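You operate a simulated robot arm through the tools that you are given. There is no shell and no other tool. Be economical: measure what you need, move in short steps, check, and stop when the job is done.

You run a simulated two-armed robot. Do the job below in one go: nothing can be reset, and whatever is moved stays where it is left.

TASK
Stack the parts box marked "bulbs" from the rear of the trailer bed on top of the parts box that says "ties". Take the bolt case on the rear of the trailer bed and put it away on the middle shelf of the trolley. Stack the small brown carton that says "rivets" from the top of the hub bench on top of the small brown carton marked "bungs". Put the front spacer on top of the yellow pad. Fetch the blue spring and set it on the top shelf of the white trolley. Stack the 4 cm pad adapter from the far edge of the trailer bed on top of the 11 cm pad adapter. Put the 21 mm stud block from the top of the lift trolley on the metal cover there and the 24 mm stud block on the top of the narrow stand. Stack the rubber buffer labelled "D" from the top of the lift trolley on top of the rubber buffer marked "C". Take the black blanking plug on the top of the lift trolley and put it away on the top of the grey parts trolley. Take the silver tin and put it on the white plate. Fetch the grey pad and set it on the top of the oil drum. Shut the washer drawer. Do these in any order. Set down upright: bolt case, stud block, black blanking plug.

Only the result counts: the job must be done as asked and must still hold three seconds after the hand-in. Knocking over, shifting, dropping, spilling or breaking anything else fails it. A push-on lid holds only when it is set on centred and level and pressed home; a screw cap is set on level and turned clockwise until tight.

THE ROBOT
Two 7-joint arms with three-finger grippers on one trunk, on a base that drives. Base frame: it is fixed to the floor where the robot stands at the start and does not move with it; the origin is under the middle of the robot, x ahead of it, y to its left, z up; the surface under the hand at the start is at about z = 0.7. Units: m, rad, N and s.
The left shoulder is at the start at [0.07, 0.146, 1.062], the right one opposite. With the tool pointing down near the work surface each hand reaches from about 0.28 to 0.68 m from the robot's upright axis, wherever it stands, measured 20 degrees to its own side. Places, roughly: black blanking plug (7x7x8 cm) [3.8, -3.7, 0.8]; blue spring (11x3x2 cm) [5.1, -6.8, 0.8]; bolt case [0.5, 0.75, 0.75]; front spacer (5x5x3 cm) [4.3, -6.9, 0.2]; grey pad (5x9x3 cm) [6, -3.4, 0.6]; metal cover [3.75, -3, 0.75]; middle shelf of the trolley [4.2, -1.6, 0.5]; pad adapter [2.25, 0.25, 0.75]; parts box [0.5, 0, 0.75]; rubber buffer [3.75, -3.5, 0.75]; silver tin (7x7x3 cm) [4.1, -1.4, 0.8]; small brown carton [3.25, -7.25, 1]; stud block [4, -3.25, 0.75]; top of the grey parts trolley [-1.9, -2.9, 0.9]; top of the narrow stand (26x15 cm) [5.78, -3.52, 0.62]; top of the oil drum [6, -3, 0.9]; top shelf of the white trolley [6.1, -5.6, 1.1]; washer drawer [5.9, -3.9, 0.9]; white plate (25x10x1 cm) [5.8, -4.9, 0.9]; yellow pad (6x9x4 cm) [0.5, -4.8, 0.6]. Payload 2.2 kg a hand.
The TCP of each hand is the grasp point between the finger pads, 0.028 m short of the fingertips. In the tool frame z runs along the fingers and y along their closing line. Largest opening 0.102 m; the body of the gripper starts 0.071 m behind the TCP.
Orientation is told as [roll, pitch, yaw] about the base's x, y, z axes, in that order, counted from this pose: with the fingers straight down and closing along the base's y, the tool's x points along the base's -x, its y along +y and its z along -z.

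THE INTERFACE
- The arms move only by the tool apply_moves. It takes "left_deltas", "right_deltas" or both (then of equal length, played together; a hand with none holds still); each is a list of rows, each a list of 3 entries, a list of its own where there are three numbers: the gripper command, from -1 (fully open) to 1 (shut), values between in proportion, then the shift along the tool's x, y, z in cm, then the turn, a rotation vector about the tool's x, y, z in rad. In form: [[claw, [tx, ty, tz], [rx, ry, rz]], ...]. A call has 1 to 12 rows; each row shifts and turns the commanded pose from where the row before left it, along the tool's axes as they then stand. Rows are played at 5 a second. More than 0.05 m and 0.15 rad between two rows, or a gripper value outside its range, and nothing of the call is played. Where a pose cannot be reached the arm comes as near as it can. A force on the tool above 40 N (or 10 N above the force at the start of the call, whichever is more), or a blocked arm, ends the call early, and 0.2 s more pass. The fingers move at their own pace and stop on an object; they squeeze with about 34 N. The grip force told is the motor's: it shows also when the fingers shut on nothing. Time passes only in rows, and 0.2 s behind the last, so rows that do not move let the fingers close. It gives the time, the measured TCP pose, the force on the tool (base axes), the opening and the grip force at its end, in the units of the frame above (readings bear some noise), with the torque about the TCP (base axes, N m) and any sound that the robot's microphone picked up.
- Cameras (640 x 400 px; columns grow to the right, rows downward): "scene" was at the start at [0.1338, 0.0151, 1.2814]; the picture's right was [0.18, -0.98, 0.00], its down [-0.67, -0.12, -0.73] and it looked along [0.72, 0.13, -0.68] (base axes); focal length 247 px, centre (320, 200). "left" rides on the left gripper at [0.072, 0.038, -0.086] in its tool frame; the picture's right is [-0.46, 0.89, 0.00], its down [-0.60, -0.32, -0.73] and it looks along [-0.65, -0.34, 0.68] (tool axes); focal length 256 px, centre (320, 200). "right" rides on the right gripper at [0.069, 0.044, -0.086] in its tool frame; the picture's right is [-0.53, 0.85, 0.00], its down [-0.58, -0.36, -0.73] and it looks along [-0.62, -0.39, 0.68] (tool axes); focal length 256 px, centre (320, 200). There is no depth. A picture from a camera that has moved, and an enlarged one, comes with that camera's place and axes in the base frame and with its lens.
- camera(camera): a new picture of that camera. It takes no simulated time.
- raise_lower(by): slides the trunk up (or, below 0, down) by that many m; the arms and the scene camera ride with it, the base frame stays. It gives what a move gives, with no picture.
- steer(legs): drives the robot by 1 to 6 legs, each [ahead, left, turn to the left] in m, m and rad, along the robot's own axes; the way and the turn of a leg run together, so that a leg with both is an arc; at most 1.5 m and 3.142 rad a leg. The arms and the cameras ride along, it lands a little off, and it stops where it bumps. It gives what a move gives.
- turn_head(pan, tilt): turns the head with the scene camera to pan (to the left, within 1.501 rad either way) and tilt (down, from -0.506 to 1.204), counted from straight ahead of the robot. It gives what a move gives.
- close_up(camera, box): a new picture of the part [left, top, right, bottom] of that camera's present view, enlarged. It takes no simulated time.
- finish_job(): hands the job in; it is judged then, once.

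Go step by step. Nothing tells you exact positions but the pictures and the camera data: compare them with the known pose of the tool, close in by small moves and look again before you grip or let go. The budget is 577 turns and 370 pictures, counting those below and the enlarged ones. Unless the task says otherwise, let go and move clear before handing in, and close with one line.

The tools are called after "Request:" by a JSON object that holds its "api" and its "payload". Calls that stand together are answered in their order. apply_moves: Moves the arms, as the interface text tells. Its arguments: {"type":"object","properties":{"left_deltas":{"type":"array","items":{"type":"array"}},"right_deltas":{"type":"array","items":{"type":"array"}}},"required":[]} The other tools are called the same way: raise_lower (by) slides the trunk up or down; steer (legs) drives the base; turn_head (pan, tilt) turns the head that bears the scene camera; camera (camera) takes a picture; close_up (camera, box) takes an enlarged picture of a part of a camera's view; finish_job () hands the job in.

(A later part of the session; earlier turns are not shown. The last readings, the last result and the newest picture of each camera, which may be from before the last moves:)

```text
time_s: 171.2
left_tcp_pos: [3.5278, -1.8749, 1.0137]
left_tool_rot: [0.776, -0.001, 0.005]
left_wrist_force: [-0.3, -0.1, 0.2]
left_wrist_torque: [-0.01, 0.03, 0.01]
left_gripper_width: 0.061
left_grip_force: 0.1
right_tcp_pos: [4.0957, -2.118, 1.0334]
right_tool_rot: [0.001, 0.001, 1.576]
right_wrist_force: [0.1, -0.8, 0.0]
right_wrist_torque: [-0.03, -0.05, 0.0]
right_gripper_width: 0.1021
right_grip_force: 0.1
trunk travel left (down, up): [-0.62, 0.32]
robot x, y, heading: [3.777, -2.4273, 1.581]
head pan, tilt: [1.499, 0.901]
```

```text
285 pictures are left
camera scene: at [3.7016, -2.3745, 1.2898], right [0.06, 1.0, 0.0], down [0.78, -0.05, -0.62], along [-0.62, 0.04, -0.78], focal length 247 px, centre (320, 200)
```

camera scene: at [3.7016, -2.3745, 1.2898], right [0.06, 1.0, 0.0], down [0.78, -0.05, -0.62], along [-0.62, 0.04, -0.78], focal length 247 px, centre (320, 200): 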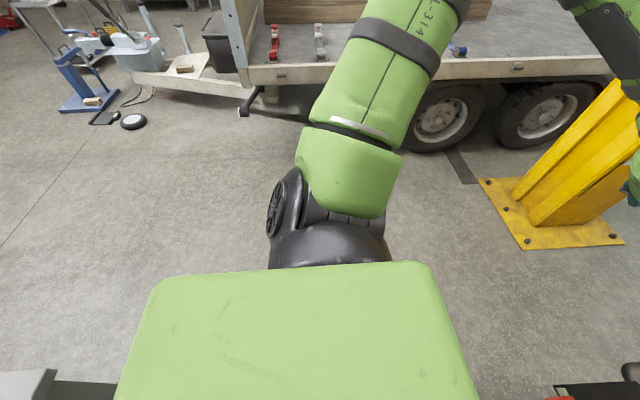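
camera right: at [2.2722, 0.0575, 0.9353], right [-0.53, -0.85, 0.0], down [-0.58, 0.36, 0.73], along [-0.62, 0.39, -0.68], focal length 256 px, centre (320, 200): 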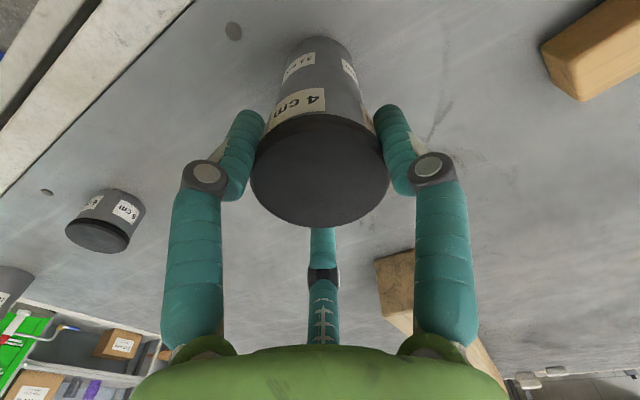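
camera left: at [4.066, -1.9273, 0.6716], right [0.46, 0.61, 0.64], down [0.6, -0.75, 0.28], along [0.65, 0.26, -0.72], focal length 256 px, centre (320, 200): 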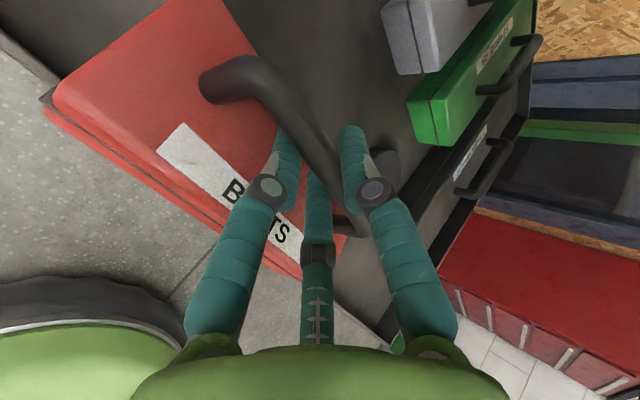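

Request:
{"api": "steer", "payload": {"legs": [[0, 0.47, 0], [0, 0, -1.58], [0, 0.9, 0]]}}

Request:
{"api": "turn_head", "payload": {"pan": -0.1, "tilt": 0.8}}

Request:
{"api": "camera", "payload": {"camera": "scene"}}

```text
time_s: 182.2
left_tcp_pos: [3.8617, -1.2978, 1.0127]
left_tool_rot: [0.777, -0.001, -1.575]
left_wrist_force: [-0.5, 0.1, 0.6]
left_wrist_torque: [-0.02, 0.0, 0.02]
left_gripper_width: 0.0614
left_grip_force: 0.1
right_tcp_pos: [3.6127, -1.8619, 1.0334]
right_tool_rot: [-0.002, -0.002, -0.002]
right_wrist_force: [0.0, 0.6, -0.8]
right_wrist_torque: [-0.02, 0.0, 0.01]
right_gripper_width: 0.1019
right_grip_force: 0.1
trunk travel left (down, up): [-0.62, 0.32]
robot x, y, heading: [3.3039, -1.5377, -0.003]
head pan, tilt: [1.499, 0.901]
```

```text
time_s: 183.9
left_tcp_pos: [3.8624, -1.2962, 1.0116]
left_tool_rot: [0.777, -0.001, -1.577]
left_wrist_force: [-0.4, -0.3, -0.2]
left_wrist_torque: [-0.01, -0.02, 0.03]
left_gripper_width: 0.0615
left_grip_force: 0.1
right_tcp_pos: [3.6128, -1.8614, 1.0323]
right_tool_rot: [0.001, -0.004, -0.004]
right_wrist_force: [0.9, 0.2, 0.2]
right_wrist_torque: [0.01, 0.01, -0.01]
right_gripper_width: 0.1019
right_grip_force: 0.1
trunk travel left (down, up): [-0.62, 0.32]
robot x, y, heading: [3.3082, -1.5383, 0.002]
head pan, tilt: [-0.099, 0.799]
```

```text
284 pictures are left
camera scene: at [3.4366, -1.5451, 1.2977], right [-0.1, -0.99, 0.0], down [-0.71, 0.07, -0.7], along [0.69, -0.07, -0.72], focal length 247 px, centre (320, 200)
```

scene: 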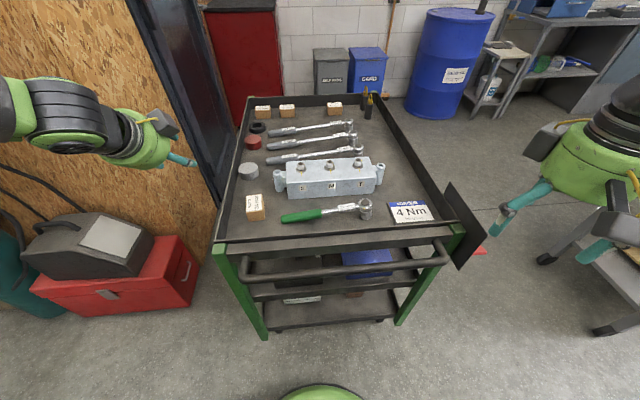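

The tin shows clearly at about [4.065, −1.383], with 2 cm to the tray wall. I'll set the left hand upright with a finger layout that avoids the wall, and move it inward before closing in.

Request:
{"api": "apply_moves", "payload": {"left_deltas": [[-1, [-2.5, 0, 0], [0.13, 0, 0]], [-1, [-2.5, 0, 0], [0.13, 0, 0]], [-1, [-2, 0, 0], [0.13, 0, 0]], [-1, [-1, 0, 0], [0.13, 0, 0]], [-1, [0, 0, 0], [0.13, 0, 0]], [-1, [0, 0, 0], [0.127, 0, 0]], [-1, [0, 0, 0], [0, 0, -0.13]], [-1, [0, 0, 0], [0, 0, -0.13]], [-1, [0, 0, 0], [0, 0, -0.13]], [-1, [0, 0, 0], [0, 0, -0.13]]]}}

Request:
{"api": "steer", "payload": {"legs": [[0.13, -0.04, 0]]}}

Request:
{"api": "camera", "payload": {"camera": "scene"}}

Request:
{"api": "camera", "payload": {"camera": "left"}}

```text
time_s: 186.1
left_tcp_pos: [3.8378, -1.3582, 1.0091]
left_tool_rot: [-0.001, -0.001, -1.054]
left_wrist_force: [0.5, -0.3, 0.1]
left_wrist_torque: [-0.02, -0.03, -0.03]
left_gripper_width: 0.1017
left_grip_force: 0.0
left hand out of reach, approached as far as the arm can: row 5, 6
right_tcp_pos: [3.6134, -1.8613, 1.0338]
right_tool_rot: [-0.003, -0.003, -0.003]
right_wrist_force: [-0.6, 0.1, 0.0]
right_wrist_torque: [-0.01, -0.01, 0.01]
right_gripper_width: 0.1019
right_grip_force: 0.1
trunk travel left (down, up): [-0.62, 0.32]
robot x, y, heading: [3.3038, -1.5372, -0.008]
head pan, tilt: [-0.099, 0.799]
```

```text
time_s: 187.4
left_tcp_pos: [3.9667, -1.3965, 1.009]
left_tool_rot: [0.001, -0.004, -1.058]
left_wrist_force: [0.8, -0.5, -0.2]
left_wrist_torque: [0.01, -0.01, 0.01]
left_gripper_width: 0.1019
left_grip_force: 0.0
right_tcp_pos: [3.7418, -1.9023, 1.0334]
right_tool_rot: [-0.001, -0.002, -0.003]
right_wrist_force: [-0.5, 0.2, -1.5]
right_wrist_torque: [-0.04, 0.01, 0.05]
right_gripper_width: 0.1021
right_grip_force: 0.1
trunk travel left (down, up): [-0.62, 0.32]
robot x, y, heading: [3.4361, -1.574, -0.004]
head pan, tilt: [-0.099, 0.799]
```

```text
283 pictures are left
camera scene: at [3.5647, -1.5853, 1.2979], right [-0.1, -0.99, 0.0], down [-0.71, 0.07, -0.7], along [0.69, -0.07, -0.72], focal length 247 px, centre (320, 200)
```

scene: 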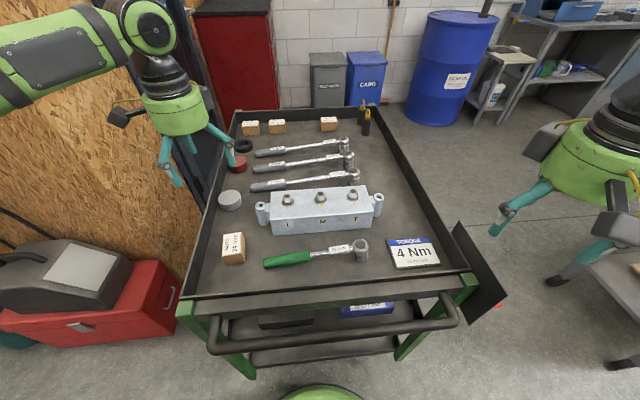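

```text
282 pictures are left
camera left: at [3.9642, -1.3161, 1.0949], right [1.0, 0.03, 0.0], down [0.02, -0.68, 0.73], along [0.02, -0.73, -0.68], focal length 256 px, centre (320, 200)
```

left: 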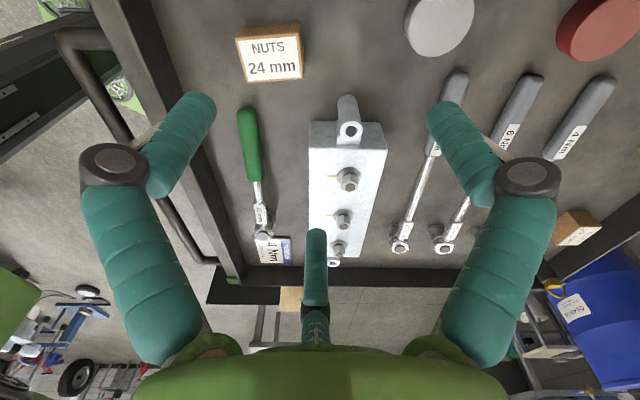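

Request:
{"api": "apply_moves", "payload": {"left_deltas": [[-1, [-1.42, 3.33, 0], [0, 0, 0]], [-1, [-1.42, 3.33, 0], [0, 0, 0]], [-1, [-1.42, 3.33, 0], [0, 0, 0]], [-1, [0, 0, 4], [0, 0, 0]], [-1, [0, 0, 4], [0, 0, 0]]]}}

Request:
{"api": "camera", "payload": {"camera": "left"}}

Request:
{"api": "close_up", "payload": {"camera": "scene", "box": [140, 90, 340, 240]}}

```text
time_s: 188.6
left_tcp_pos: [4.0038, -1.3435, 0.9189]
left_tool_rot: [0.001, -0.005, -1.058]
left_wrist_force: [0.4, 0.0, -0.8]
left_wrist_torque: [0.0, 0.04, 0.04]
left_gripper_width: 0.1022
left_grip_force: 0.1
left hand out of reach, approached as far as the arm can: row 1, 2, 3
right_tcp_pos: [3.7423, -1.9029, 1.0334]
right_tool_rot: [0.0, 0.001, -0.003]
right_wrist_force: [1.0, 0.2, -0.6]
right_wrist_torque: [0.0, -0.02, 0.03]
right_gripper_width: 0.1021
right_grip_force: 0.0
trunk travel left (down, up): [-0.62, 0.32]
robot x, y, heading: [3.4339, -1.5739, -0.002]
head pan, tilt: [-0.099, 0.799]
```

```text
281 pictures are left
camera left: at [4.0007, -1.2618, 1.0037], right [1.0, 0.03, 0.0], down [0.02, -0.68, 0.73], along [0.02, -0.73, -0.68], focal length 256 px, centre (320, 200)
```

left: 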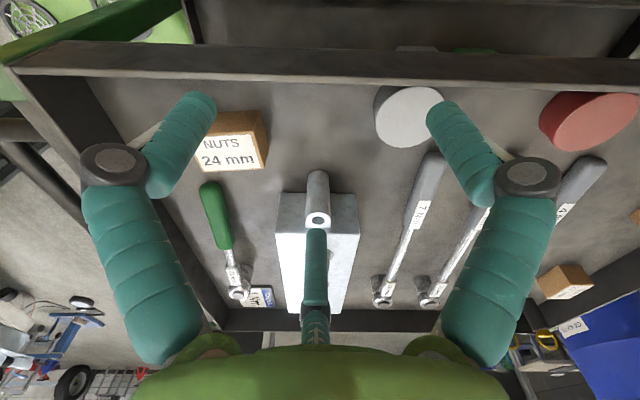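

```text
2.67 times, centred on (240, 165) of scene
camera zoom: at [3.5667, -1.5854, 1.2977], right [-0.1, -0.99, 0.0], down [-0.71, 0.07, -0.7], along [0.69, -0.07, -0.72], focal length 659 px, centre (533, 293)
```

zoom: 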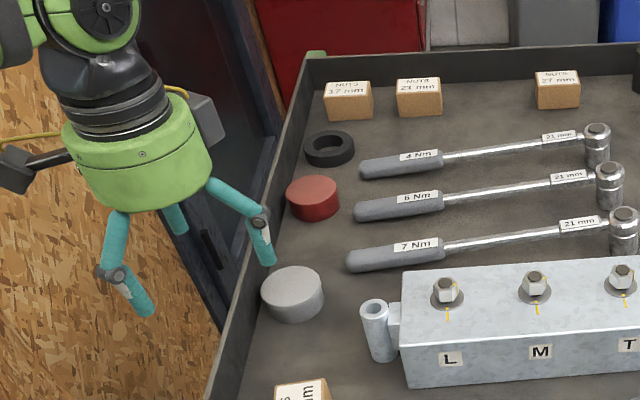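

Request:
{"api": "apply_moves", "payload": {"left_deltas": [[-1, [-3, 1.5, 0.5], [0, 0, 0]], [-1, [-2, 1.5, 0.5], [0, 0, 0]], [-1, [-2, 1.2, 0], [0, 0, 0]]]}}

```text
time_s: 189.4
left_tcp_pos: [4.0003, -1.3474, 0.9237]
left_tool_rot: [0.001, -0.004, -1.056]
left_wrist_force: [-0.5, 0.1, -0.5]
left_wrist_torque: [0.02, 0.01, 0.01]
left_gripper_width: 0.1019
left_grip_force: 0.1
left hand out of reach, approached as far as the arm can: row 1, 2, 3
right_tcp_pos: [3.7422, -1.9015, 1.0338]
right_tool_rot: [-0.001, -0.003, -0.003]
right_wrist_force: [-0.8, -0.1, -0.1]
right_wrist_torque: [-0.02, -0.01, 0.01]
right_gripper_width: 0.1022
right_grip_force: 0.0
trunk travel left (down, up): [-0.62, 0.32]
robot x, y, heading: [3.4344, -1.5771, -0.002]
head pan, tilt: [-0.099, 0.799]
```

The wrist is at its reach limit at this height; with the trunk higher the arm reaches further at the same tool height. Raise 0.18 m, then move over the tin and down.

Request:
{"api": "raise_lower", "payload": {"by": 0.18}}

Request:
{"api": "apply_moves", "payload": {"left_deltas": [[-1, [0, 0, 4.5], [0, 0, 0]], [-1, [0, 0, 4.5], [0, 0, 0]], [-1, [0, 0, 4.5], [0, 0, 0]], [-1, [-3, 1.5, 3], [0, 0, 0]], [-1, [-2.5, 1.5, 0], [0, 0, 0]], [-1, [-1.6, 1.2, 0], [0, 0, 0]], [-1, [0, 0, 0], [0, 0, 0]]]}}

```text
time_s: 191.4
left_tcp_pos: [4.0007, -1.3464, 1.1038]
left_tool_rot: [0.0, -0.001, -1.058]
left_wrist_force: [-0.1, 0.0, 1.0]
left_wrist_torque: [-0.01, -0.02, 0.01]
left_gripper_width: 0.1018
left_grip_force: 0.1
right_tcp_pos: [3.7412, -1.9025, 1.2133]
right_tool_rot: [0.001, -0.001, -0.005]
right_wrist_force: [0.3, 0.5, 0.4]
right_wrist_torque: [-0.05, 0.01, 0.0]
right_gripper_width: 0.1022
right_grip_force: 0.2
trunk travel left (down, up): [-0.8, 0.14]
robot x, y, heading: [3.4364, -1.578, -0.002]
head pan, tilt: [-0.099, 0.799]
```

```text
time_s: 193.0
left_tcp_pos: [3.9723, -1.3323, 0.9995]
left_tool_rot: [0.001, -0.003, -1.058]
left_wrist_force: [-0.6, 0.3, -0.7]
left_wrist_torque: [0.0, 0.01, 0.02]
left_gripper_width: 0.1021
left_grip_force: 0.1
left hand out of reach, approached as far as the arm can: row 1, 2, 3, 4, 5, 6
right_tcp_pos: [3.7423, -1.9018, 1.2146]
right_tool_rot: [0.001, -0.002, -0.004]
right_wrist_force: [0.5, -0.3, 0.0]
right_wrist_torque: [0.0, -0.02, 0.02]
right_gripper_width: 0.102
right_grip_force: 0.0
trunk travel left (down, up): [-0.8, 0.14]
robot x, y, heading: [3.4348, -1.58, -0.005]
head pan, tilt: [-0.099, 0.799]
```

The twisted yaw seems to cost reach. I'll rotate the hand to a positive yaw (same finger pattern) and set the trunk so shoulder height matches the good working posture.

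Request:
{"api": "apply_moves", "payload": {"left_deltas": [[-1, [1, -1, 0], [0, 0, -0.148]], [-1, [1, -1, 0], [0, 0, -0.148]], [-1, [0, 0, 0], [0, 0, -0.148]], [-1, [0, 0, 0], [0, 0, -0.148]], [-1, [0, 0, 0], [0, 0, -0.148]], [-1, [0, 0, 0], [0, 0, -0.148]], [-1, [0, 0, 0], [0, 0, -0.148]], [-1, [0, 0, 0], [0, 0, -0.148]], [-1, [0, 0, 0], [0, 0, -0.148]], [-1, [0, 0, 0], [0, 0, -0.148]], [-1, [0, 0, 0], [0, 0, -0.148]], [-1, [0, 0, 0], [0, 0, -0.148]]]}}

Request:
{"api": "raise_lower", "payload": {"by": -0.1}}

```text
time_s: 195.6
left_tcp_pos: [3.9432, -1.3269, 1.0009]
left_tool_rot: [-0.001, 0.001, 0.721]
left_wrist_force: [-0.5, 0.3, -0.2]
left_wrist_torque: [-0.01, -0.01, 0.02]
left_gripper_width: 0.102
left_grip_force: 0.1
right_tcp_pos: [3.7436, -1.9021, 1.2131]
right_tool_rot: [0.0, -0.002, -0.002]
right_wrist_force: [0.3, -0.2, -0.6]
right_wrist_torque: [0.03, 0.01, 0.02]
right_gripper_width: 0.1019
right_grip_force: 0.1
trunk travel left (down, up): [-0.8, 0.14]
robot x, y, heading: [3.435, -1.5782, -0.004]
head pan, tilt: [-0.099, 0.799]
```

```text
time_s: 196.9
left_tcp_pos: [3.9436, -1.3259, 0.9]
left_tool_rot: [-0.002, 0.0, 0.719]
left_wrist_force: [-0.8, -0.5, -0.2]
left_wrist_torque: [0.05, -0.01, 0.0]
left_gripper_width: 0.1018
left_grip_force: 0.0
right_tcp_pos: [3.7423, -1.9025, 1.1133]
right_tool_rot: [0.002, -0.003, -0.003]
right_wrist_force: [-0.4, -0.1, -0.2]
right_wrist_torque: [-0.01, 0.01, 0.0]
right_gripper_width: 0.1019
right_grip_force: 0.0
trunk travel left (down, up): [-0.7, 0.24]
robot x, y, heading: [3.4358, -1.5783, -0.002]
head pan, tilt: [-0.099, 0.799]
```

Request:
{"api": "apply_moves", "payload": {"left_deltas": [[-1, [-2, -4.3, 0], [0, 0, 0]], [-1, [-2, -4.3, 0], [0, 0, 0]], [-1, [-2, -4.3, 0], [0, 0, 0]], [-1, [0, 0, 0], [0, 0, 0]]]}}

Request:
{"api": "camera", "payload": {"camera": "left"}}

```text
time_s: 197.9
left_tcp_pos: [3.9844, -1.3399, 0.9342]
left_tool_rot: [-0.003, -0.001, 0.721]
left_wrist_force: [-0.1, -0.3, 0.5]
left_wrist_torque: [-0.03, 0.03, 0.0]
left_gripper_width: 0.1021
left_grip_force: 0.0
left hand out of reach, approached as far as the arm can: row 1, 2, 3
right_tcp_pos: [3.7431, -1.9029, 1.1136]
right_tool_rot: [0.0, 0.0, -0.003]
right_wrist_force: [0.4, -1.1, -1.0]
right_wrist_torque: [-0.03, -0.02, 0.01]
right_gripper_width: 0.102
right_grip_force: 0.0
trunk travel left (down, up): [-0.7, 0.24]
robot x, y, heading: [3.4309, -1.5778, -0.004]
head pan, tilt: [-0.099, 0.799]
```

```text
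279 pictures are left
camera left: at [3.906, -1.3585, 1.0191], right [-0.23, 0.97, 0.0], down [0.66, 0.16, 0.73], along [0.71, 0.17, -0.68], focal length 256 px, centre (320, 200)
```

left: 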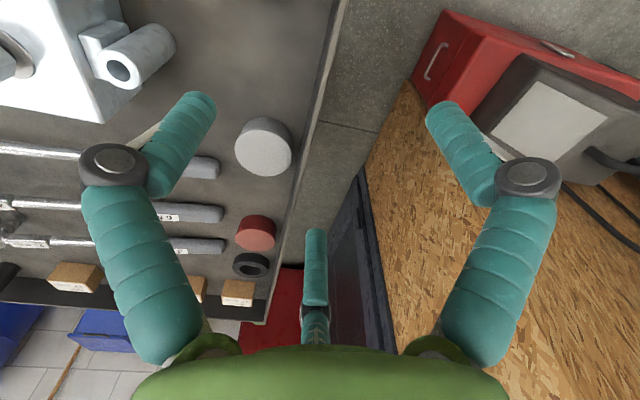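

Pushing forward made the hand rise, so the arm wants a lower hand relative to the shoulder. Raise the trunk, lower the hand first, then go forward.

Request:
{"api": "raise_lower", "payload": {"by": 0.1}}

Request:
{"api": "apply_moves", "payload": {"left_deltas": [[-1, [2.5, 2, 3], [0, 0, 0]], [-1, [1.5, 1, 4], [0, 0, 0]], [-1, [0, 0, 4], [0, 0, 0]], [-1, [0, 0, 2.5], [0, 0, 0]], [-1, [0, 0, 0], [0, 0, 0]]]}}

```text
time_s: 199.2
left_tcp_pos: [3.9855, -1.3396, 1.0325]
left_tool_rot: [-0.003, 0.001, 0.718]
left_wrist_force: [0.3, 0.2, 0.4]
left_wrist_torque: [0.0, 0.01, 0.0]
left_gripper_width: 0.1021
left_grip_force: 0.0
right_tcp_pos: [3.7436, -1.9019, 1.2125]
right_tool_rot: [-0.001, 0.0, -0.004]
right_wrist_force: [-0.2, 0.7, -0.1]
right_wrist_torque: [0.0, -0.01, -0.02]
right_gripper_width: 0.1016
right_grip_force: 0.0
trunk travel left (down, up): [-0.8, 0.14]
robot x, y, heading: [3.4346, -1.577, -0.002]
head pan, tilt: [-0.099, 0.799]
```

```text
time_s: 200.4
left_tcp_pos: [3.9112, -1.3271, 0.9289]
left_tool_rot: [-0.004, 0.0, 0.719]
left_wrist_force: [0.0, -0.1, 0.7]
left_wrist_torque: [-0.04, 0.01, -0.01]
left_gripper_width: 0.1021
left_grip_force: 0.1
left hand out of reach, approached as far as the arm can: row 3, 4
right_tcp_pos: [3.742, -1.9017, 1.2122]
right_tool_rot: [-0.003, 0.0, -0.004]
right_wrist_force: [0.8, -0.8, -0.1]
right_wrist_torque: [0.01, 0.02, 0.04]
right_gripper_width: 0.102
right_grip_force: 0.1
trunk travel left (down, up): [-0.8, 0.14]
robot x, y, heading: [3.4348, -1.5796, -0.005]
head pan, tilt: [-0.099, 0.799]
```

The left arm is in an awkward elbow posture here, while the right arm reached such spots well. I'll use the right hand for the tin: retract the left, and slide the base left to y about −1.18.

Request:
{"api": "apply_moves", "payload": {"left_deltas": [[-1, [1.9, 1.6, -3], [0, 0, -0.1]], [-1, [1.9, 1.6, -3], [0, 0, 0]], [-1, [1.9, 1.6, -3], [0, 0, 0]], [-1, [1.9, 1.6, -2], [0, 0, 0]]]}}

Request:
{"api": "steer", "payload": {"legs": [[-0.03, 0.4, 0]]}}

Request:
{"api": "raise_lower", "payload": {"by": -0.12}}

Request:
{"api": "camera", "payload": {"camera": "scene"}}

```text
time_s: 201.4
left_tcp_pos: [3.8093, -1.3349, 1.0366]
left_tool_rot: [-0.003, 0.001, 0.819]
left_wrist_force: [-0.2, -0.1, 1.0]
left_wrist_torque: [-0.01, 0.0, 0.0]
left_gripper_width: 0.1018
left_grip_force: 0.1
right_tcp_pos: [3.7409, -1.9022, 1.2137]
right_tool_rot: [0.0, -0.004, -0.004]
right_wrist_force: [-0.5, 0.9, 0.4]
right_wrist_torque: [0.01, -0.03, -0.02]
right_gripper_width: 0.102
right_grip_force: 0.1
trunk travel left (down, up): [-0.8, 0.14]
robot x, y, heading: [3.4353, -1.5828, -0.004]
head pan, tilt: [-0.099, 0.799]
```

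```text
time_s: 203.9
left_tcp_pos: [3.7838, -0.9386, 1.0376]
left_tool_rot: [-0.003, -0.001, 0.82]
left_wrist_force: [-0.8, 0.3, 1.7]
left_wrist_torque: [0.01, -0.01, 0.0]
left_gripper_width: 0.1017
left_grip_force: 0.0
right_tcp_pos: [3.7135, -1.5064, 1.2126]
right_tool_rot: [0.001, 0.0, -0.004]
right_wrist_force: [-0.8, 0.5, 0.1]
right_wrist_torque: [0.03, 0.0, 0.0]
right_gripper_width: 0.102
right_grip_force: 0.1
trunk travel left (down, up): [-0.8, 0.14]
robot x, y, heading: [3.4042, -1.1808, -0.001]
head pan, tilt: [-0.099, 0.799]
```

```text
time_s: 205.4
left_tcp_pos: [3.7827, -0.9371, 0.9184]
left_tool_rot: [-0.003, 0.0, 0.818]
left_wrist_force: [-0.5, 0.2, 0.5]
left_wrist_torque: [0.01, 0.0, -0.03]
left_gripper_width: 0.1021
left_grip_force: 0.1
right_tcp_pos: [3.7128, -1.5055, 1.0935]
right_tool_rot: [-0.001, -0.002, -0.003]
right_wrist_force: [0.2, 0.1, -1.4]
right_wrist_torque: [-0.02, 0.01, -0.02]
right_gripper_width: 0.1017
right_grip_force: 0.0
trunk travel left (down, up): [-0.68, 0.26]
robot x, y, heading: [3.4059, -1.1809, -0.004]
head pan, tilt: [-0.099, 0.799]
```

```text
278 pictures are left
camera scene: at [3.5373, -1.1887, 1.3578], right [-0.1, -0.99, 0.0], down [-0.71, 0.07, -0.7], along [0.69, -0.07, -0.72], focal length 247 px, centre (320, 200)
```

scene: 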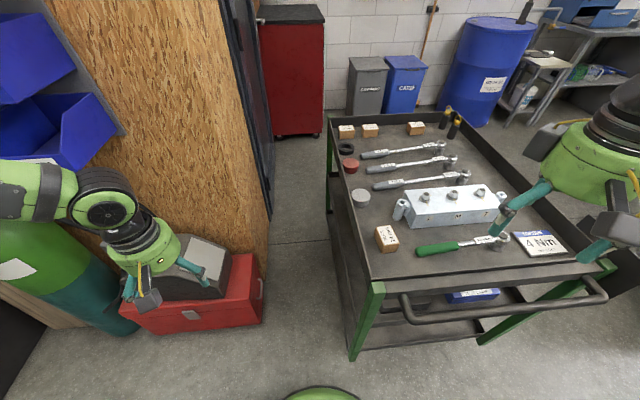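

The tin is at about [4.073, −1.378] from here too. I'll edge forward, yaw the right hand so no finger faces the tray wall, and move over it.

Request:
{"api": "steer", "payload": {"legs": [[0.05, 0, 0]]}}

Request:
{"api": "apply_moves", "payload": {"right_deltas": [[-1, [-4, 1, 0], [0, 0, 0]], [-1, [-4, 1, 0], [0, 0, 0]], [-1, [-4, 1, 1], [0, 0, 0]], [-1, [-4, 1, 1], [0, 0, 0]], [-1, [0, 0, 0], [0, 0, 0.15]], [-1, [0, 0, 0], [0, 0, 0.15]], [-1, [0, 0, 0], [0, 0, 0.15]], [-1, [0, 0, 0], [0, 0, 0.15]], [-1, [0, 0, 0], [0, 0, 0.15]], [-1, [0, 0, 0], [0, 0, 0.15]], [-1, [0, 0, 0], [0, 0, 0.15]]]}}

```text
time_s: 206.3
left_tcp_pos: [3.831, -0.9386, 0.9185]
left_tool_rot: [-0.004, 0.0, 0.819]
left_wrist_force: [0.0, 0.6, 0.4]
left_wrist_torque: [0.04, -0.01, 0.02]
left_gripper_width: 0.1021
left_grip_force: 0.1
right_tcp_pos: [3.7589, -1.5053, 1.0931]
right_tool_rot: [-0.002, -0.004, -0.006]
right_wrist_force: [-1.0, -0.9, -0.6]
right_wrist_torque: [-0.01, -0.01, 0.01]
right_gripper_width: 0.1022
right_grip_force: 0.1
trunk travel left (down, up): [-0.68, 0.26]
robot x, y, heading: [3.4512, -1.1804, -0.003]
head pan, tilt: [-0.099, 0.799]
```

```text
time_s: 208.8
left_tcp_pos: [3.8314, -0.9386, 0.9181]
left_tool_rot: [-0.002, 0.002, 0.819]
left_wrist_force: [-0.5, 0.4, 0.3]
left_wrist_torque: [-0.01, -0.02, 0.04]
left_gripper_width: 0.1019
left_grip_force: 0.0
right_tcp_pos: [3.9227, -1.4668, 1.0736]
right_tool_rot: [0.001, 0.001, -1.058]
right_wrist_force: [0.5, 0.3, -0.7]
right_wrist_torque: [0.02, 0.01, -0.01]
right_gripper_width: 0.102
right_grip_force: 0.0
trunk travel left (down, up): [-0.68, 0.26]
robot x, y, heading: [3.4537, -1.1768, -0.005]
head pan, tilt: [-0.099, 0.799]
```

Request:
{"api": "apply_moves", "payload": {"right_deltas": [[-1, [0, 0, 4], [0, 0, 0]], [-1, [0, 0, 4], [0, 0, 0]], [-1, [0, 4.3, 1], [0, 0, 0]], [-1, [0, 4.3, 1], [0, 0, 0]], [-1, [0, 4.3, 1], [0, 0, 0]], [-1, [0.2, 4.4, 1], [0, 0, 0]], [-1, [0, 0, 0], [0, 0, 0]]]}}

Request:
{"api": "camera", "payload": {"camera": "right"}}

Request:
{"api": "close_up", "payload": {"camera": "scene", "box": [300, 100, 480, 240]}}

```text
time_s: 210.3
left_tcp_pos: [3.8311, -0.9404, 0.9189]
left_tool_rot: [-0.002, 0.0, 0.817]
left_wrist_force: [-1.0, 0.3, -0.7]
left_wrist_torque: [0.02, -0.01, -0.01]
left_gripper_width: 0.1021
left_grip_force: 0.1
right_tcp_pos: [4.0717, -1.3815, 0.9533]
right_tool_rot: [0.003, 0.001, -1.055]
right_wrist_force: [-0.1, -0.1, -0.1]
right_wrist_torque: [-0.01, -0.01, -0.05]
right_gripper_width: 0.102
right_grip_force: 0.1
trunk travel left (down, up): [-0.68, 0.26]
robot x, y, heading: [3.4498, -1.1818, -0.011]
head pan, tilt: [-0.099, 0.799]
```

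```text
277 pictures are left
camera right: at [4.0769, -1.3006, 1.0401], right [1.0, -0.05, 0.0], down [-0.03, -0.68, 0.73], along [-0.03, -0.73, -0.68], focal length 256 px, centre (320, 200)
```

right: 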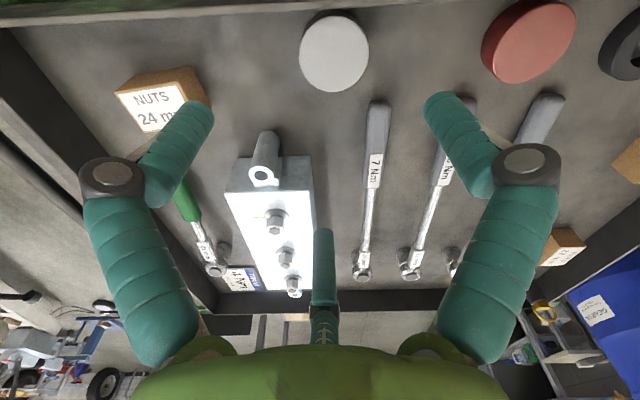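

```text
2.86 times, centred on (390, 170) of scene
camera zoom: at [3.585, -1.1904, 1.3578], right [-0.1, -0.99, 0.0], down [-0.71, 0.08, -0.7], along [0.69, -0.07, -0.72], focal length 706 px, centre (120, 286)
```

zoom: 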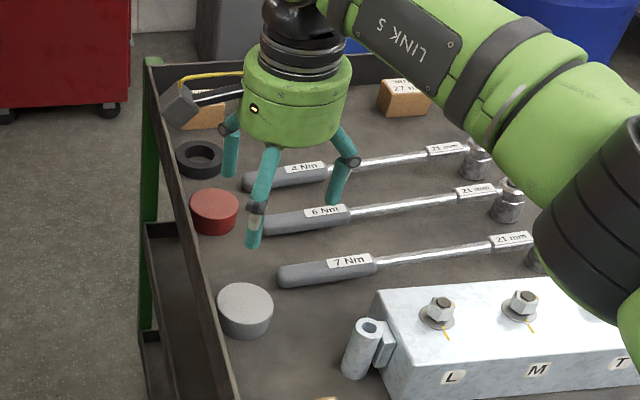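

Request:
{"api": "apply_moves", "payload": {"right_deltas": [[-1, [-0.45, 1.4, 3], [0, 0, 0]], [-1, [0, 0, 4], [0, 0, 0]], [-1, [0, 0, 4], [0, 0, 0]], [-1, [0, 0, 0], [0, 0, 0]]]}}

Request:
{"api": "camera", "payload": {"camera": "right"}}

Request:
{"api": "close_up", "payload": {"camera": "scene", "box": [300, 100, 480, 240]}}

```text
time_s: 211.3
left_tcp_pos: [3.8306, -0.939, 0.9182]
left_tool_rot: [-0.004, 0.001, 0.819]
left_wrist_force: [-0.8, -0.6, -0.8]
left_wrist_torque: [-0.02, 0.0, 0.0]
left_gripper_width: 0.1021
left_grip_force: 0.1
right_tcp_pos: [4.0869, -1.3754, 0.8457]
right_tool_rot: [0.001, 0.002, -1.054]
right_wrist_force: [-0.2, -0.4, 0.9]
right_wrist_torque: [-0.01, -0.02, 0.0]
right_gripper_width: 0.102
right_grip_force: 0.0
trunk travel left (down, up): [-0.68, 0.26]
robot x, y, heading: [3.4523, -1.178, -0.004]
head pan, tilt: [-0.099, 0.799]
```

```text
275 pictures are left
camera right: at [4.0911, -1.2956, 0.9306], right [1.0, -0.05, 0.0], down [-0.03, -0.68, 0.73], along [-0.03, -0.73, -0.68], focal length 256 px, centre (320, 200)
```

right: 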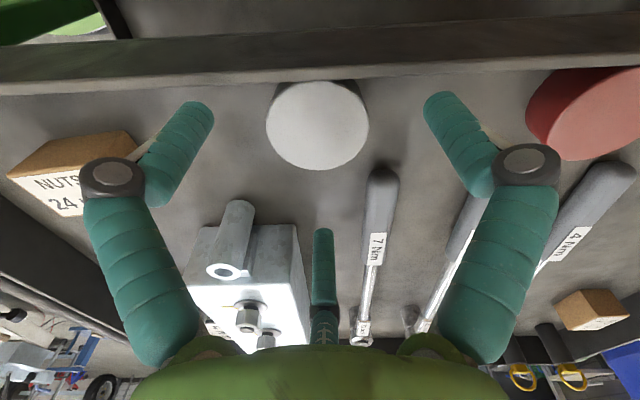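

```text
2.86 times, centred on (390, 170) of scene
camera zoom: at [3.5858, -1.1887, 1.3577], right [-0.1, -0.99, 0.0], down [-0.71, 0.07, -0.7], along [0.69, -0.07, -0.72], focal length 706 px, centre (120, 286)
```

zoom: 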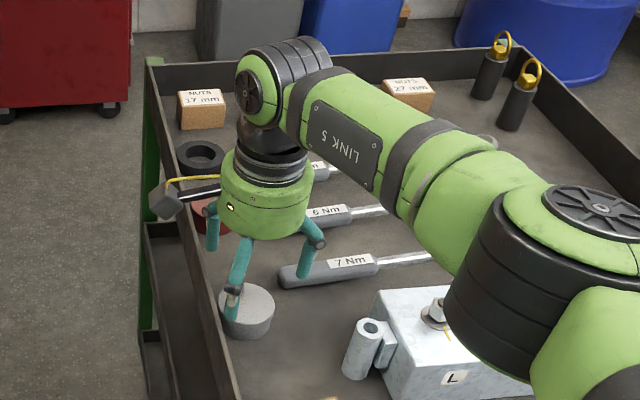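

Request:
{"api": "apply_moves", "payload": {"right_deltas": [[-1, [-0.3, -0.1, 2.5], [0, 0, 0]], [-1, [0, 0, 2.2], [0, 0, 0]], [0, [0, 0, 0], [0, 0, 0]], [1, [0, 0, 0], [0, 0, 0]], [1, [0, 0, 0], [0, 0, 0]]]}}

Request:
{"api": "camera", "payload": {"camera": "right"}}

```text
time_s: 212.6
left_tcp_pos: [3.8323, -0.9382, 0.9183]
left_tool_rot: [-0.006, 0.001, 0.818]
left_wrist_force: [-0.1, -0.5, -0.7]
left_wrist_torque: [0.0, 0.0, -0.04]
left_gripper_width: 0.1019
left_grip_force: 0.0
right_tcp_pos: [4.0873, -1.3792, 0.7981]
right_tool_rot: [0.003, -0.002, -1.054]
right_wrist_force: [-0.5, 0.6, 3.5]
right_wrist_torque: [-0.04, -0.05, -0.01]
right_gripper_width: 0.0603
right_grip_force: 34.4
trunk travel left (down, up): [-0.68, 0.26]
robot x, y, heading: [3.4529, -1.1806, -0.005]
head pan, tilt: [-0.099, 0.799]
```

```text
273 pictures are left
camera right: at [4.0915, -1.2989, 0.8836], right [1.0, -0.05, 0.0], down [-0.03, -0.68, 0.73], along [-0.03, -0.73, -0.68], focal length 256 px, centre (320, 200)
```

right: 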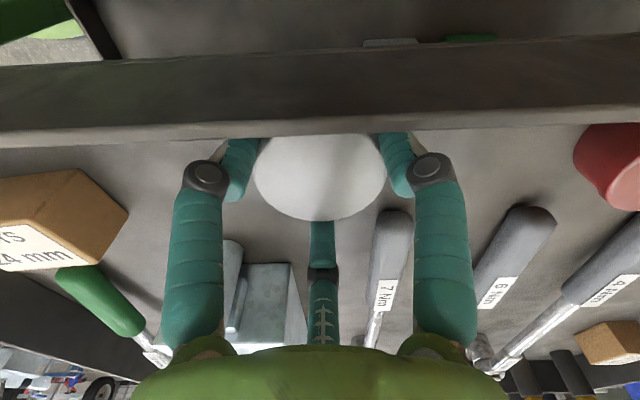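

Gripped. Lift and pull back, then look.

Request:
{"api": "apply_moves", "payload": {"right_deltas": [[1, [0, 0, -4.5], [0, 0, 0]], [1, [0, 0, -4.5], [0, 0, 0]], [1, [0, 0, -4.5], [0, 0, 0]], [1, [0, 0, -4.5], [0, 0, 0]], [1, [2, -3.5, -2], [0, 0, 0]], [1, [2, -3.5, -2], [0, 0, 0]], [1, [2, -3.5, 0], [0, 0, 0]], [1, [2, -3.5, 0], [0, 0, 0]]]}}

Request:
{"api": "camera", "payload": {"camera": "scene"}}

```text
time_s: 214.3
left_tcp_pos: [3.8306, -0.939, 0.9181]
left_tool_rot: [-0.005, -0.001, 0.819]
left_wrist_force: [-0.5, 0.3, 0.4]
left_wrist_torque: [0.0, -0.04, 0.01]
left_gripper_width: 0.1019
left_grip_force: 0.2
right_tcp_pos: [3.9238, -1.3808, 1.0165]
right_tool_rot: [0.001, 0.001, -1.057]
right_wrist_force: [-0.1, -1.1, -1.1]
right_wrist_torque: [-0.01, 0.0, -0.06]
right_gripper_width: 0.0602
right_grip_force: 33.8
trunk travel left (down, up): [-0.68, 0.26]
robot x, y, heading: [3.4541, -1.1838, -0.01]
head pan, tilt: [-0.099, 0.799]
```

```text
272 pictures are left
camera scene: at [3.5846, -1.1901, 1.3579], right [-0.1, -0.99, 0.0], down [-0.71, 0.08, -0.7], along [0.69, -0.07, -0.72], focal length 247 px, centre (320, 200)
```

scene: 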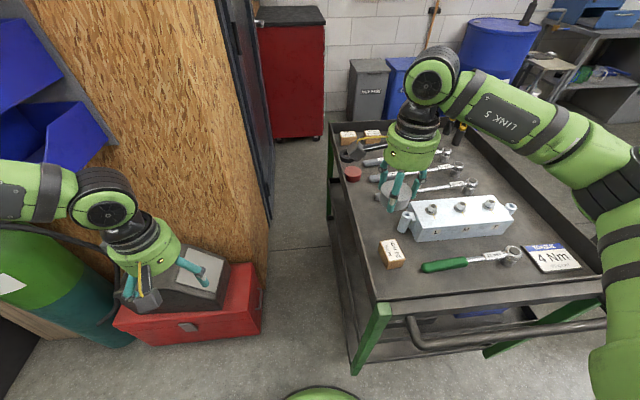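

Tin secured. Raise a bit and drive to the west side of the lift trolley, facing it.

Request:
{"api": "raise_lower", "payload": {"by": 0.1}}

Request:
{"api": "steer", "payload": {"legs": [[-0.17, 0, 0], [-0.05, -0.6, 0.005], [0, -1.45, 0]]}}

Request:
{"api": "turn_head", "payload": {"pan": 0.0, "tilt": 0.75}}

Request:
{"api": "camera", "payload": {"camera": "scene"}}

```text
time_s: 215.7
left_tcp_pos: [3.8329, -0.9389, 1.0185]
left_tool_rot: [-0.003, 0.001, 0.819]
left_wrist_force: [0.9, 0.1, 0.3]
left_wrist_torque: [0.0, 0.03, 0.01]
left_gripper_width: 0.1018
left_grip_force: 0.1
right_tcp_pos: [3.9253, -1.3795, 1.1154]
right_tool_rot: [-0.001, 0.0, -1.054]
right_wrist_force: [0.2, -0.2, -1.3]
right_wrist_torque: [-0.02, 0.02, 0.0]
right_gripper_width: 0.0601
right_grip_force: 34.0
trunk travel left (down, up): [-0.78, 0.16]
robot x, y, heading: [3.4557, -1.1796, -0.005]
head pan, tilt: [-0.099, 0.799]
```

```text
time_s: 226.9
left_tcp_pos: [3.6101, -2.9776, 1.0172]
left_tool_rot: [-0.004, 0.001, 0.822]
left_wrist_force: [0.2, -0.3, 0.1]
left_wrist_torque: [0.0, -0.01, 0.01]
left_gripper_width: 0.1018
left_grip_force: 0.0
right_tcp_pos: [3.7042, -3.4167, 1.117]
right_tool_rot: [0.001, -0.001, -1.049]
right_wrist_force: [-0.1, 0.5, -0.9]
right_wrist_torque: [0.0, -0.01, 0.0]
right_gripper_width: 0.0602
right_grip_force: 34.1
trunk travel left (down, up): [-0.78, 0.16]
robot x, y, heading: [3.2293, -3.2151, -0.0]
head pan, tilt: [-0.099, 0.799]
```

```text
time_s: 227.6
left_tcp_pos: [3.6093, -2.9774, 1.018]
left_tool_rot: [-0.004, 0.002, 0.82]
left_wrist_force: [1.0, -0.5, -0.2]
left_wrist_torque: [0.04, -0.02, -0.01]
left_gripper_width: 0.1018
left_grip_force: 0.0
right_tcp_pos: [3.7043, -3.4177, 1.1157]
right_tool_rot: [0.0, -0.001, -1.051]
right_wrist_force: [-0.2, 0.6, -1.2]
right_wrist_torque: [0.02, 0.02, 0.02]
right_gripper_width: 0.0604
right_grip_force: 33.9
trunk travel left (down, up): [-0.78, 0.16]
robot x, y, heading: [3.233, -3.2184, -0.005]
head pan, tilt: [0.0, 0.75]
```

```text
271 pictures are left
camera scene: at [3.3668, -3.2201, 1.4617], right [0.0, -1.0, 0.0], down [-0.68, 0.0, -0.73], along [0.73, 0.0, -0.68], focal length 247 px, centre (320, 200)
```

scene: 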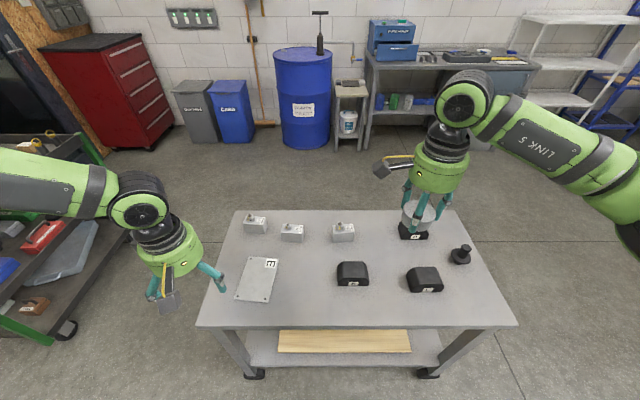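

Request:
{"api": "close_up", "payload": {"camera": "scene", "box": [200, 200, 380, 310]}}

Request:
{"api": "close_up", "payload": {"camera": "scene", "box": [320, 200, 500, 310]}}

```text
3.56 times, centred on (290, 255) of scene
camera zoom: at [3.3668, -3.2201, 1.4617], right [0.0, -1.0, 0.0], down [-0.68, 0.0, -0.73], along [0.73, 0.0, -0.68], focal length 879 px, centre (427, 4)
```

zoom: 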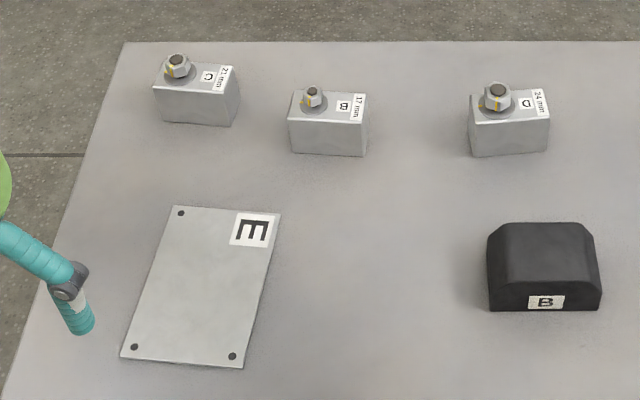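

```text
3.56 times, centred on (410, 255) of scene
camera zoom: at [3.3668, -3.2201, 1.4617], right [0.0, -1.0, 0.0], down [-0.68, 0.0, -0.73], along [0.73, 0.0, -0.68], focal length 879 px, centre (0, 4)
```

zoom: 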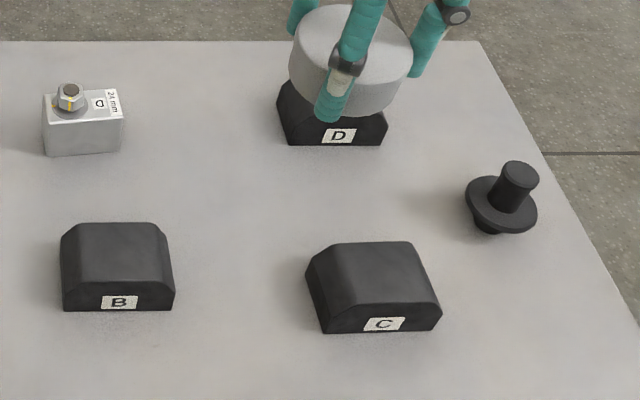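

Request:
{"api": "close_up", "payload": {"camera": "scene", "box": [232, 205, 302, 250]}}

Request:
{"api": "close_up", "payload": {"camera": "scene", "box": [325, 215, 455, 300]}}

Request:
{"api": "camera", "payload": {"camera": "left"}}

```text
8.89 times, centred on (267, 228) of scene
camera zoom: at [3.3668, -3.2201, 1.4617], right [0.0, -1.0, 0.0], down [-0.68, 0.0, -0.73], along [0.73, 0.0, -0.68], focal length 2198 px, centre (791, -44)
```

zoom: 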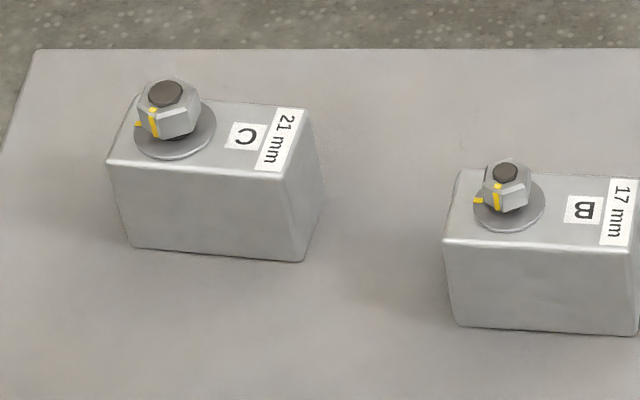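

```text
4.71 times, centred on (390, 258) of scene
camera zoom: at [3.3668, -3.2201, 1.4617], right [0.0, -1.0, 0.0], down [-0.68, 0.0, -0.73], along [0.73, 0.0, -0.68], focal length 1164 px, centre (-9, -71)
```

zoom: 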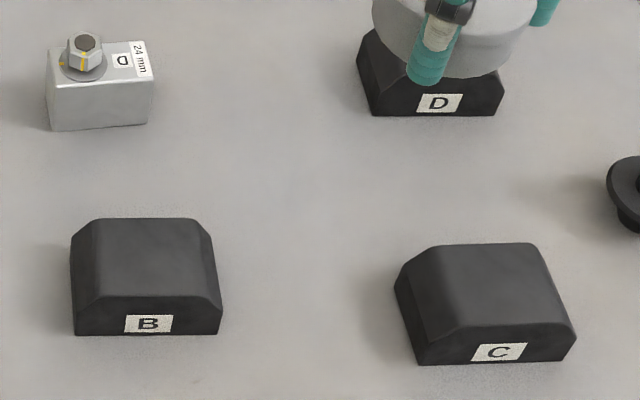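

```text
266 pictures are left
camera left: at [3.5324, -3.0038, 1.1029], right [-0.33, 0.94, 0.0], down [0.64, 0.23, 0.73], along [0.69, 0.24, -0.68], focal length 256 px, centre (320, 200)
```

left: 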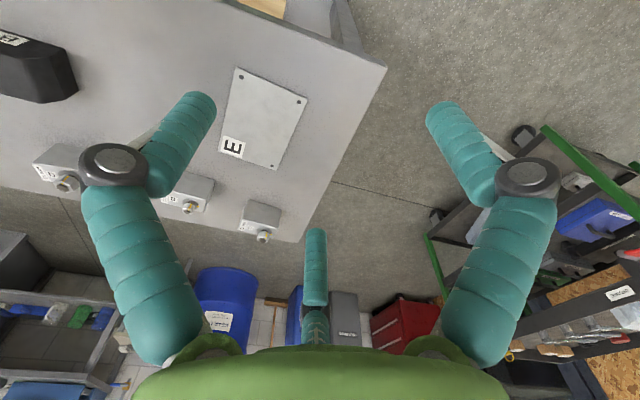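

The surface is at z≈0.715: 21 mm block near [3.997, −2.971], cover "E" centred [3.788, −3.015], 24 mm block near [3.98, −3.30]. I'll square the left hand to neutral yaw, close in slightly, and try it over the 21 mm block.

Request:
{"api": "steer", "payload": {"legs": [[0.08, -0.04, 0]]}}

Request:
{"api": "apply_moves", "payload": {"left_deltas": [[-1, [0, 0, 0], [0, 0, 0.14]], [-1, [0, 0, 0], [0, 0, 0.14]], [-1, [0, 0, 0], [0, 0, 0.14]], [-1, [0, 0, 0], [0, 0, 0.14]], [-1, [0, 0, 0], [0, 0, 0.14]], [-1, [0, 0, 0], [0, 0, 0.12]], [-1, [-4, -1, 1], [0, 0, 0]], [-1, [-4, 0, 1], [0, 0, 0]], [-1, [-4, 0, 1], [0, 0, 0]], [-1, [-4, 0, 1], [0, 0, 0]]]}}

Request:
{"api": "camera", "payload": {"camera": "scene"}}

```text
time_s: 228.7
left_tcp_pos: [3.6867, -3.0157, 1.0187]
left_tool_rot: [-0.006, -0.001, 0.82]
left_wrist_force: [0.2, 0.6, -0.5]
left_wrist_torque: [-0.03, -0.01, 0.02]
left_gripper_width: 0.1021
left_grip_force: 0.2
right_tcp_pos: [3.7805, -3.4542, 1.118]
right_tool_rot: [0.004, -0.001, -1.051]
right_wrist_force: [0.3, 0.3, -1.2]
right_wrist_torque: [0.0, -0.01, 0.01]
right_gripper_width: 0.0601
right_grip_force: 33.9
trunk travel left (down, up): [-0.78, 0.16]
robot x, y, heading: [3.3115, -3.26, 0.003]
head pan, tilt: [0.0, 0.75]
```

```text
time_s: 230.9
left_tcp_pos: [3.8468, -3.0233, 0.9796]
left_tool_rot: [-0.006, -0.002, 0.0]
left_wrist_force: [-0.2, -0.3, 0.5]
left_wrist_torque: [0.0, 0.01, 0.02]
left_gripper_width: 0.1021
left_grip_force: 0.0
left hand out of reach, approached as far as the arm can: row 10
right_tcp_pos: [3.7854, -3.4567, 1.1154]
right_tool_rot: [0.001, -0.001, -1.051]
right_wrist_force: [0.5, 0.4, -1.6]
right_wrist_torque: [0.04, 0.03, -0.02]
right_gripper_width: 0.0602
right_grip_force: 33.9
trunk travel left (down, up): [-0.78, 0.16]
robot x, y, heading: [3.3101, -3.2595, -0.001]
head pan, tilt: [0.0, 0.75]
```

```text
265 pictures are left
camera scene: at [3.4486, -3.2597, 1.4615], right [0.0, -1.0, 0.0], down [-0.68, 0.0, -0.73], along [0.73, 0.0, -0.68], focal length 247 px, centre (320, 200)
```

scene: 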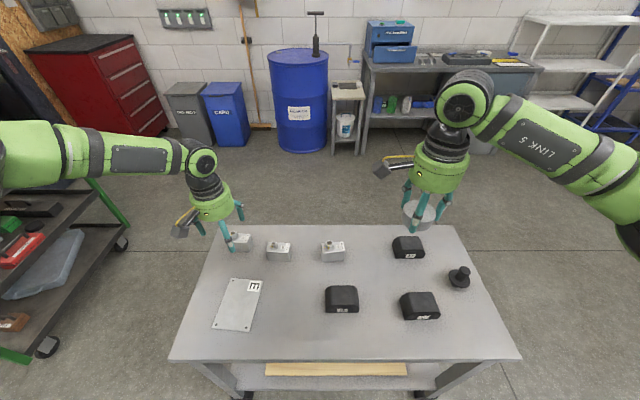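

The left arm still falls short; I'll take it back to its starting-type posture and reach out again.

Request:
{"api": "apply_moves", "payload": {"left_deltas": [[-1, [2.6, 2.3, -2.8], [0, 0, 0]], [-1, [2.6, 2.3, -2.8], [0, 0, 0]], [-1, [2.6, 2.3, -2.8], [0, 0, 0]], [-1, [2.6, 2.3, -2.8], [0, 0, 0]], [-1, [2.6, 2.3, -2.8], [0, 0, 0]], [-1, [2, 0, -2], [0, 0, 0]], [-1, [-3, -1, 3], [0, 0, 0]], [-1, [-3, -1, 3], [0, 0, 0]], [-1, [-3, -1, 3], [0, 0, 0]], [-1, [-3, -1, 3], [0, 0, 0]], [-1, [-3, -1, 3], [0, 0, 0]], [-1, [-3, 0, 3], [0, 0, 0]]]}}

Request:
{"api": "apply_moves", "payload": {"left_deltas": [[-1, [-4, 0, 1], [0, 0, 0]], [-1, [-4, 0, 1], [0, 0, 0]], [-1, [-4, 0, 1], [0, 0, 0]]]}}

```text
time_s: 233.5
left_tcp_pos: [3.8636, -2.957, 0.9675]
left_tool_rot: [-0.004, -0.001, 0.003]
left_wrist_force: [-0.2, 0.0, 0.4]
left_wrist_torque: [0.03, 0.0, -0.03]
left_gripper_width: 0.1018
left_grip_force: 0.0
left hand out of reach, approached as far as the arm can: row 12
right_tcp_pos: [3.7847, -3.4567, 1.1149]
right_tool_rot: [0.0, 0.0, -1.051]
right_wrist_force: [0.0, -1.0, -0.6]
right_wrist_torque: [0.03, 0.02, 0.01]
right_gripper_width: 0.0601
right_grip_force: 33.6
trunk travel left (down, up): [-0.78, 0.16]
robot x, y, heading: [3.3097, -3.2596, 0.002]
head pan, tilt: [0.0, 0.75]
```

```text
time_s: 234.3
left_tcp_pos: [3.8779, -2.94, 0.9861]
left_tool_rot: [-0.004, -0.003, 0.0]
left_wrist_force: [-0.2, 0.0, 0.3]
left_wrist_torque: [-0.02, -0.03, 0.03]
left_gripper_width: 0.1019
left_grip_force: 0.0
left hand out of reach, approached as far as the arm can: row 1, 2, 3
right_tcp_pos: [3.7841, -3.4564, 1.1156]
right_tool_rot: [0.002, 0.001, -1.052]
right_wrist_force: [-0.1, 0.3, -1.2]
right_wrist_torque: [0.0, -0.01, -0.02]
right_gripper_width: 0.0604
right_grip_force: 33.7
trunk travel left (down, up): [-0.78, 0.16]
robot x, y, heading: [3.3145, -3.2598, -0.003]
head pan, tilt: [0.0, 0.75]
```

I'll give the left arm the same sort of posture the right one started from (hand near the middle), then reach out from there.

Request:
{"api": "apply_moves", "payload": {"left_deltas": [[-1, [2.1, -2.9, -2.3], [0, 0, 0]], [-1, [2.1, -2.9, -2.3], [0, 0, 0]], [-1, [2.1, -2.9, -2.3], [0, 0, 0]], [-1, [2.1, -2.9, -2.3], [0, 0, 0]], [-1, [2.1, -2.9, -2.3], [0, 0, 0]], [-1, [2.1, -2.9, -2.3], [0, 0, 0]], [-1, [2.1, -2.9, -2.3], [0, 0, 0]], [-1, [2.1, -2.9, -2.3], [0, 0, 0]], [-1, [0, 0, 0], [0, 0, 0]]]}}

Request:
{"api": "camera", "payload": {"camera": "scene"}}

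```text
time_s: 236.3
left_tcp_pos: [3.7097, -3.1703, 1.1763]
left_tool_rot: [-0.004, 0.0, 0.002]
left_wrist_force: [-0.1, -0.3, -0.5]
left_wrist_torque: [0.0, -0.03, -0.01]
left_gripper_width: 0.1019
left_grip_force: 0.0
left hand out of reach, approached as far as the arm can: row 8
right_tcp_pos: [3.7832, -3.4566, 1.1147]
right_tool_rot: [0.003, 0.001, -1.05]
right_wrist_force: [1.4, 0.3, -1.6]
right_wrist_torque: [0.01, 0.01, 0.03]
right_gripper_width: 0.0602
right_grip_force: 33.9
trunk travel left (down, up): [-0.78, 0.16]
robot x, y, heading: [3.3123, -3.2624, 0.002]
head pan, tilt: [0.0, 0.75]
```

```text
264 pictures are left
camera scene: at [3.4464, -3.2589, 1.4617], right [0.0, -1.0, 0.0], down [-0.68, 0.0, -0.73], along [0.73, 0.0, -0.68], focal length 247 px, centre (320, 200)
```

scene: 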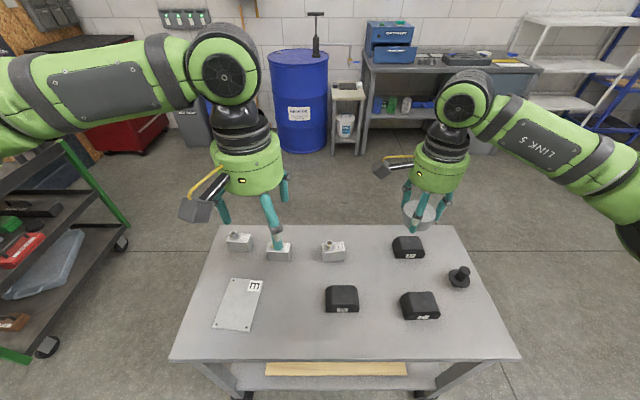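

Request:
{"api": "apply_moves", "payload": {"left_deltas": [[-1, [-3.2, 2.2, 2.4], [0, 0, 0]], [-1, [-3.2, 2.2, 2.4], [0, 0, 0]], [-1, [-3.2, 2.2, 2.4], [0, 0, 0]], [-1, [-3.2, 2.2, 2.4], [0, 0, 0]], [-1, [-3.2, 2.2, 2.4], [0, 0, 0]], [-1, [-3.2, 2.2, 2.4], [0, 0, 0]], [-1, [-3.2, 2.2, 2.4], [0, 0, 0]], [-1, [-3.2, 2.2, 2.4], [0, 0, 0]], [-1, [-3.2, 2.2, 2.4], [0, 0, 0]], [-1, [0, 0, 0], [0, 0, 0]]]}}

```text
time_s: 238.5
left_tcp_pos: [3.8855, -2.9367, 1.0032]
left_tool_rot: [-0.003, -0.001, 0.0]
left_wrist_force: [0.2, 0.5, 0.4]
left_wrist_torque: [0.02, 0.01, -0.04]
left_gripper_width: 0.1021
left_grip_force: 0.1
left hand out of reach, approached as far as the arm can: row 5, 6, 7, 8, 9
right_tcp_pos: [3.7828, -3.4577, 1.1155]
right_tool_rot: [0.0, 0.0, -1.05]
right_wrist_force: [0.8, -0.8, -0.6]
right_wrist_torque: [-0.02, 0.0, 0.0]
right_gripper_width: 0.0601
right_grip_force: 33.5
trunk travel left (down, up): [-0.78, 0.16]
robot x, y, heading: [3.3051, -3.2615, -0.009]
head pan, tilt: [0.0, 0.75]
```

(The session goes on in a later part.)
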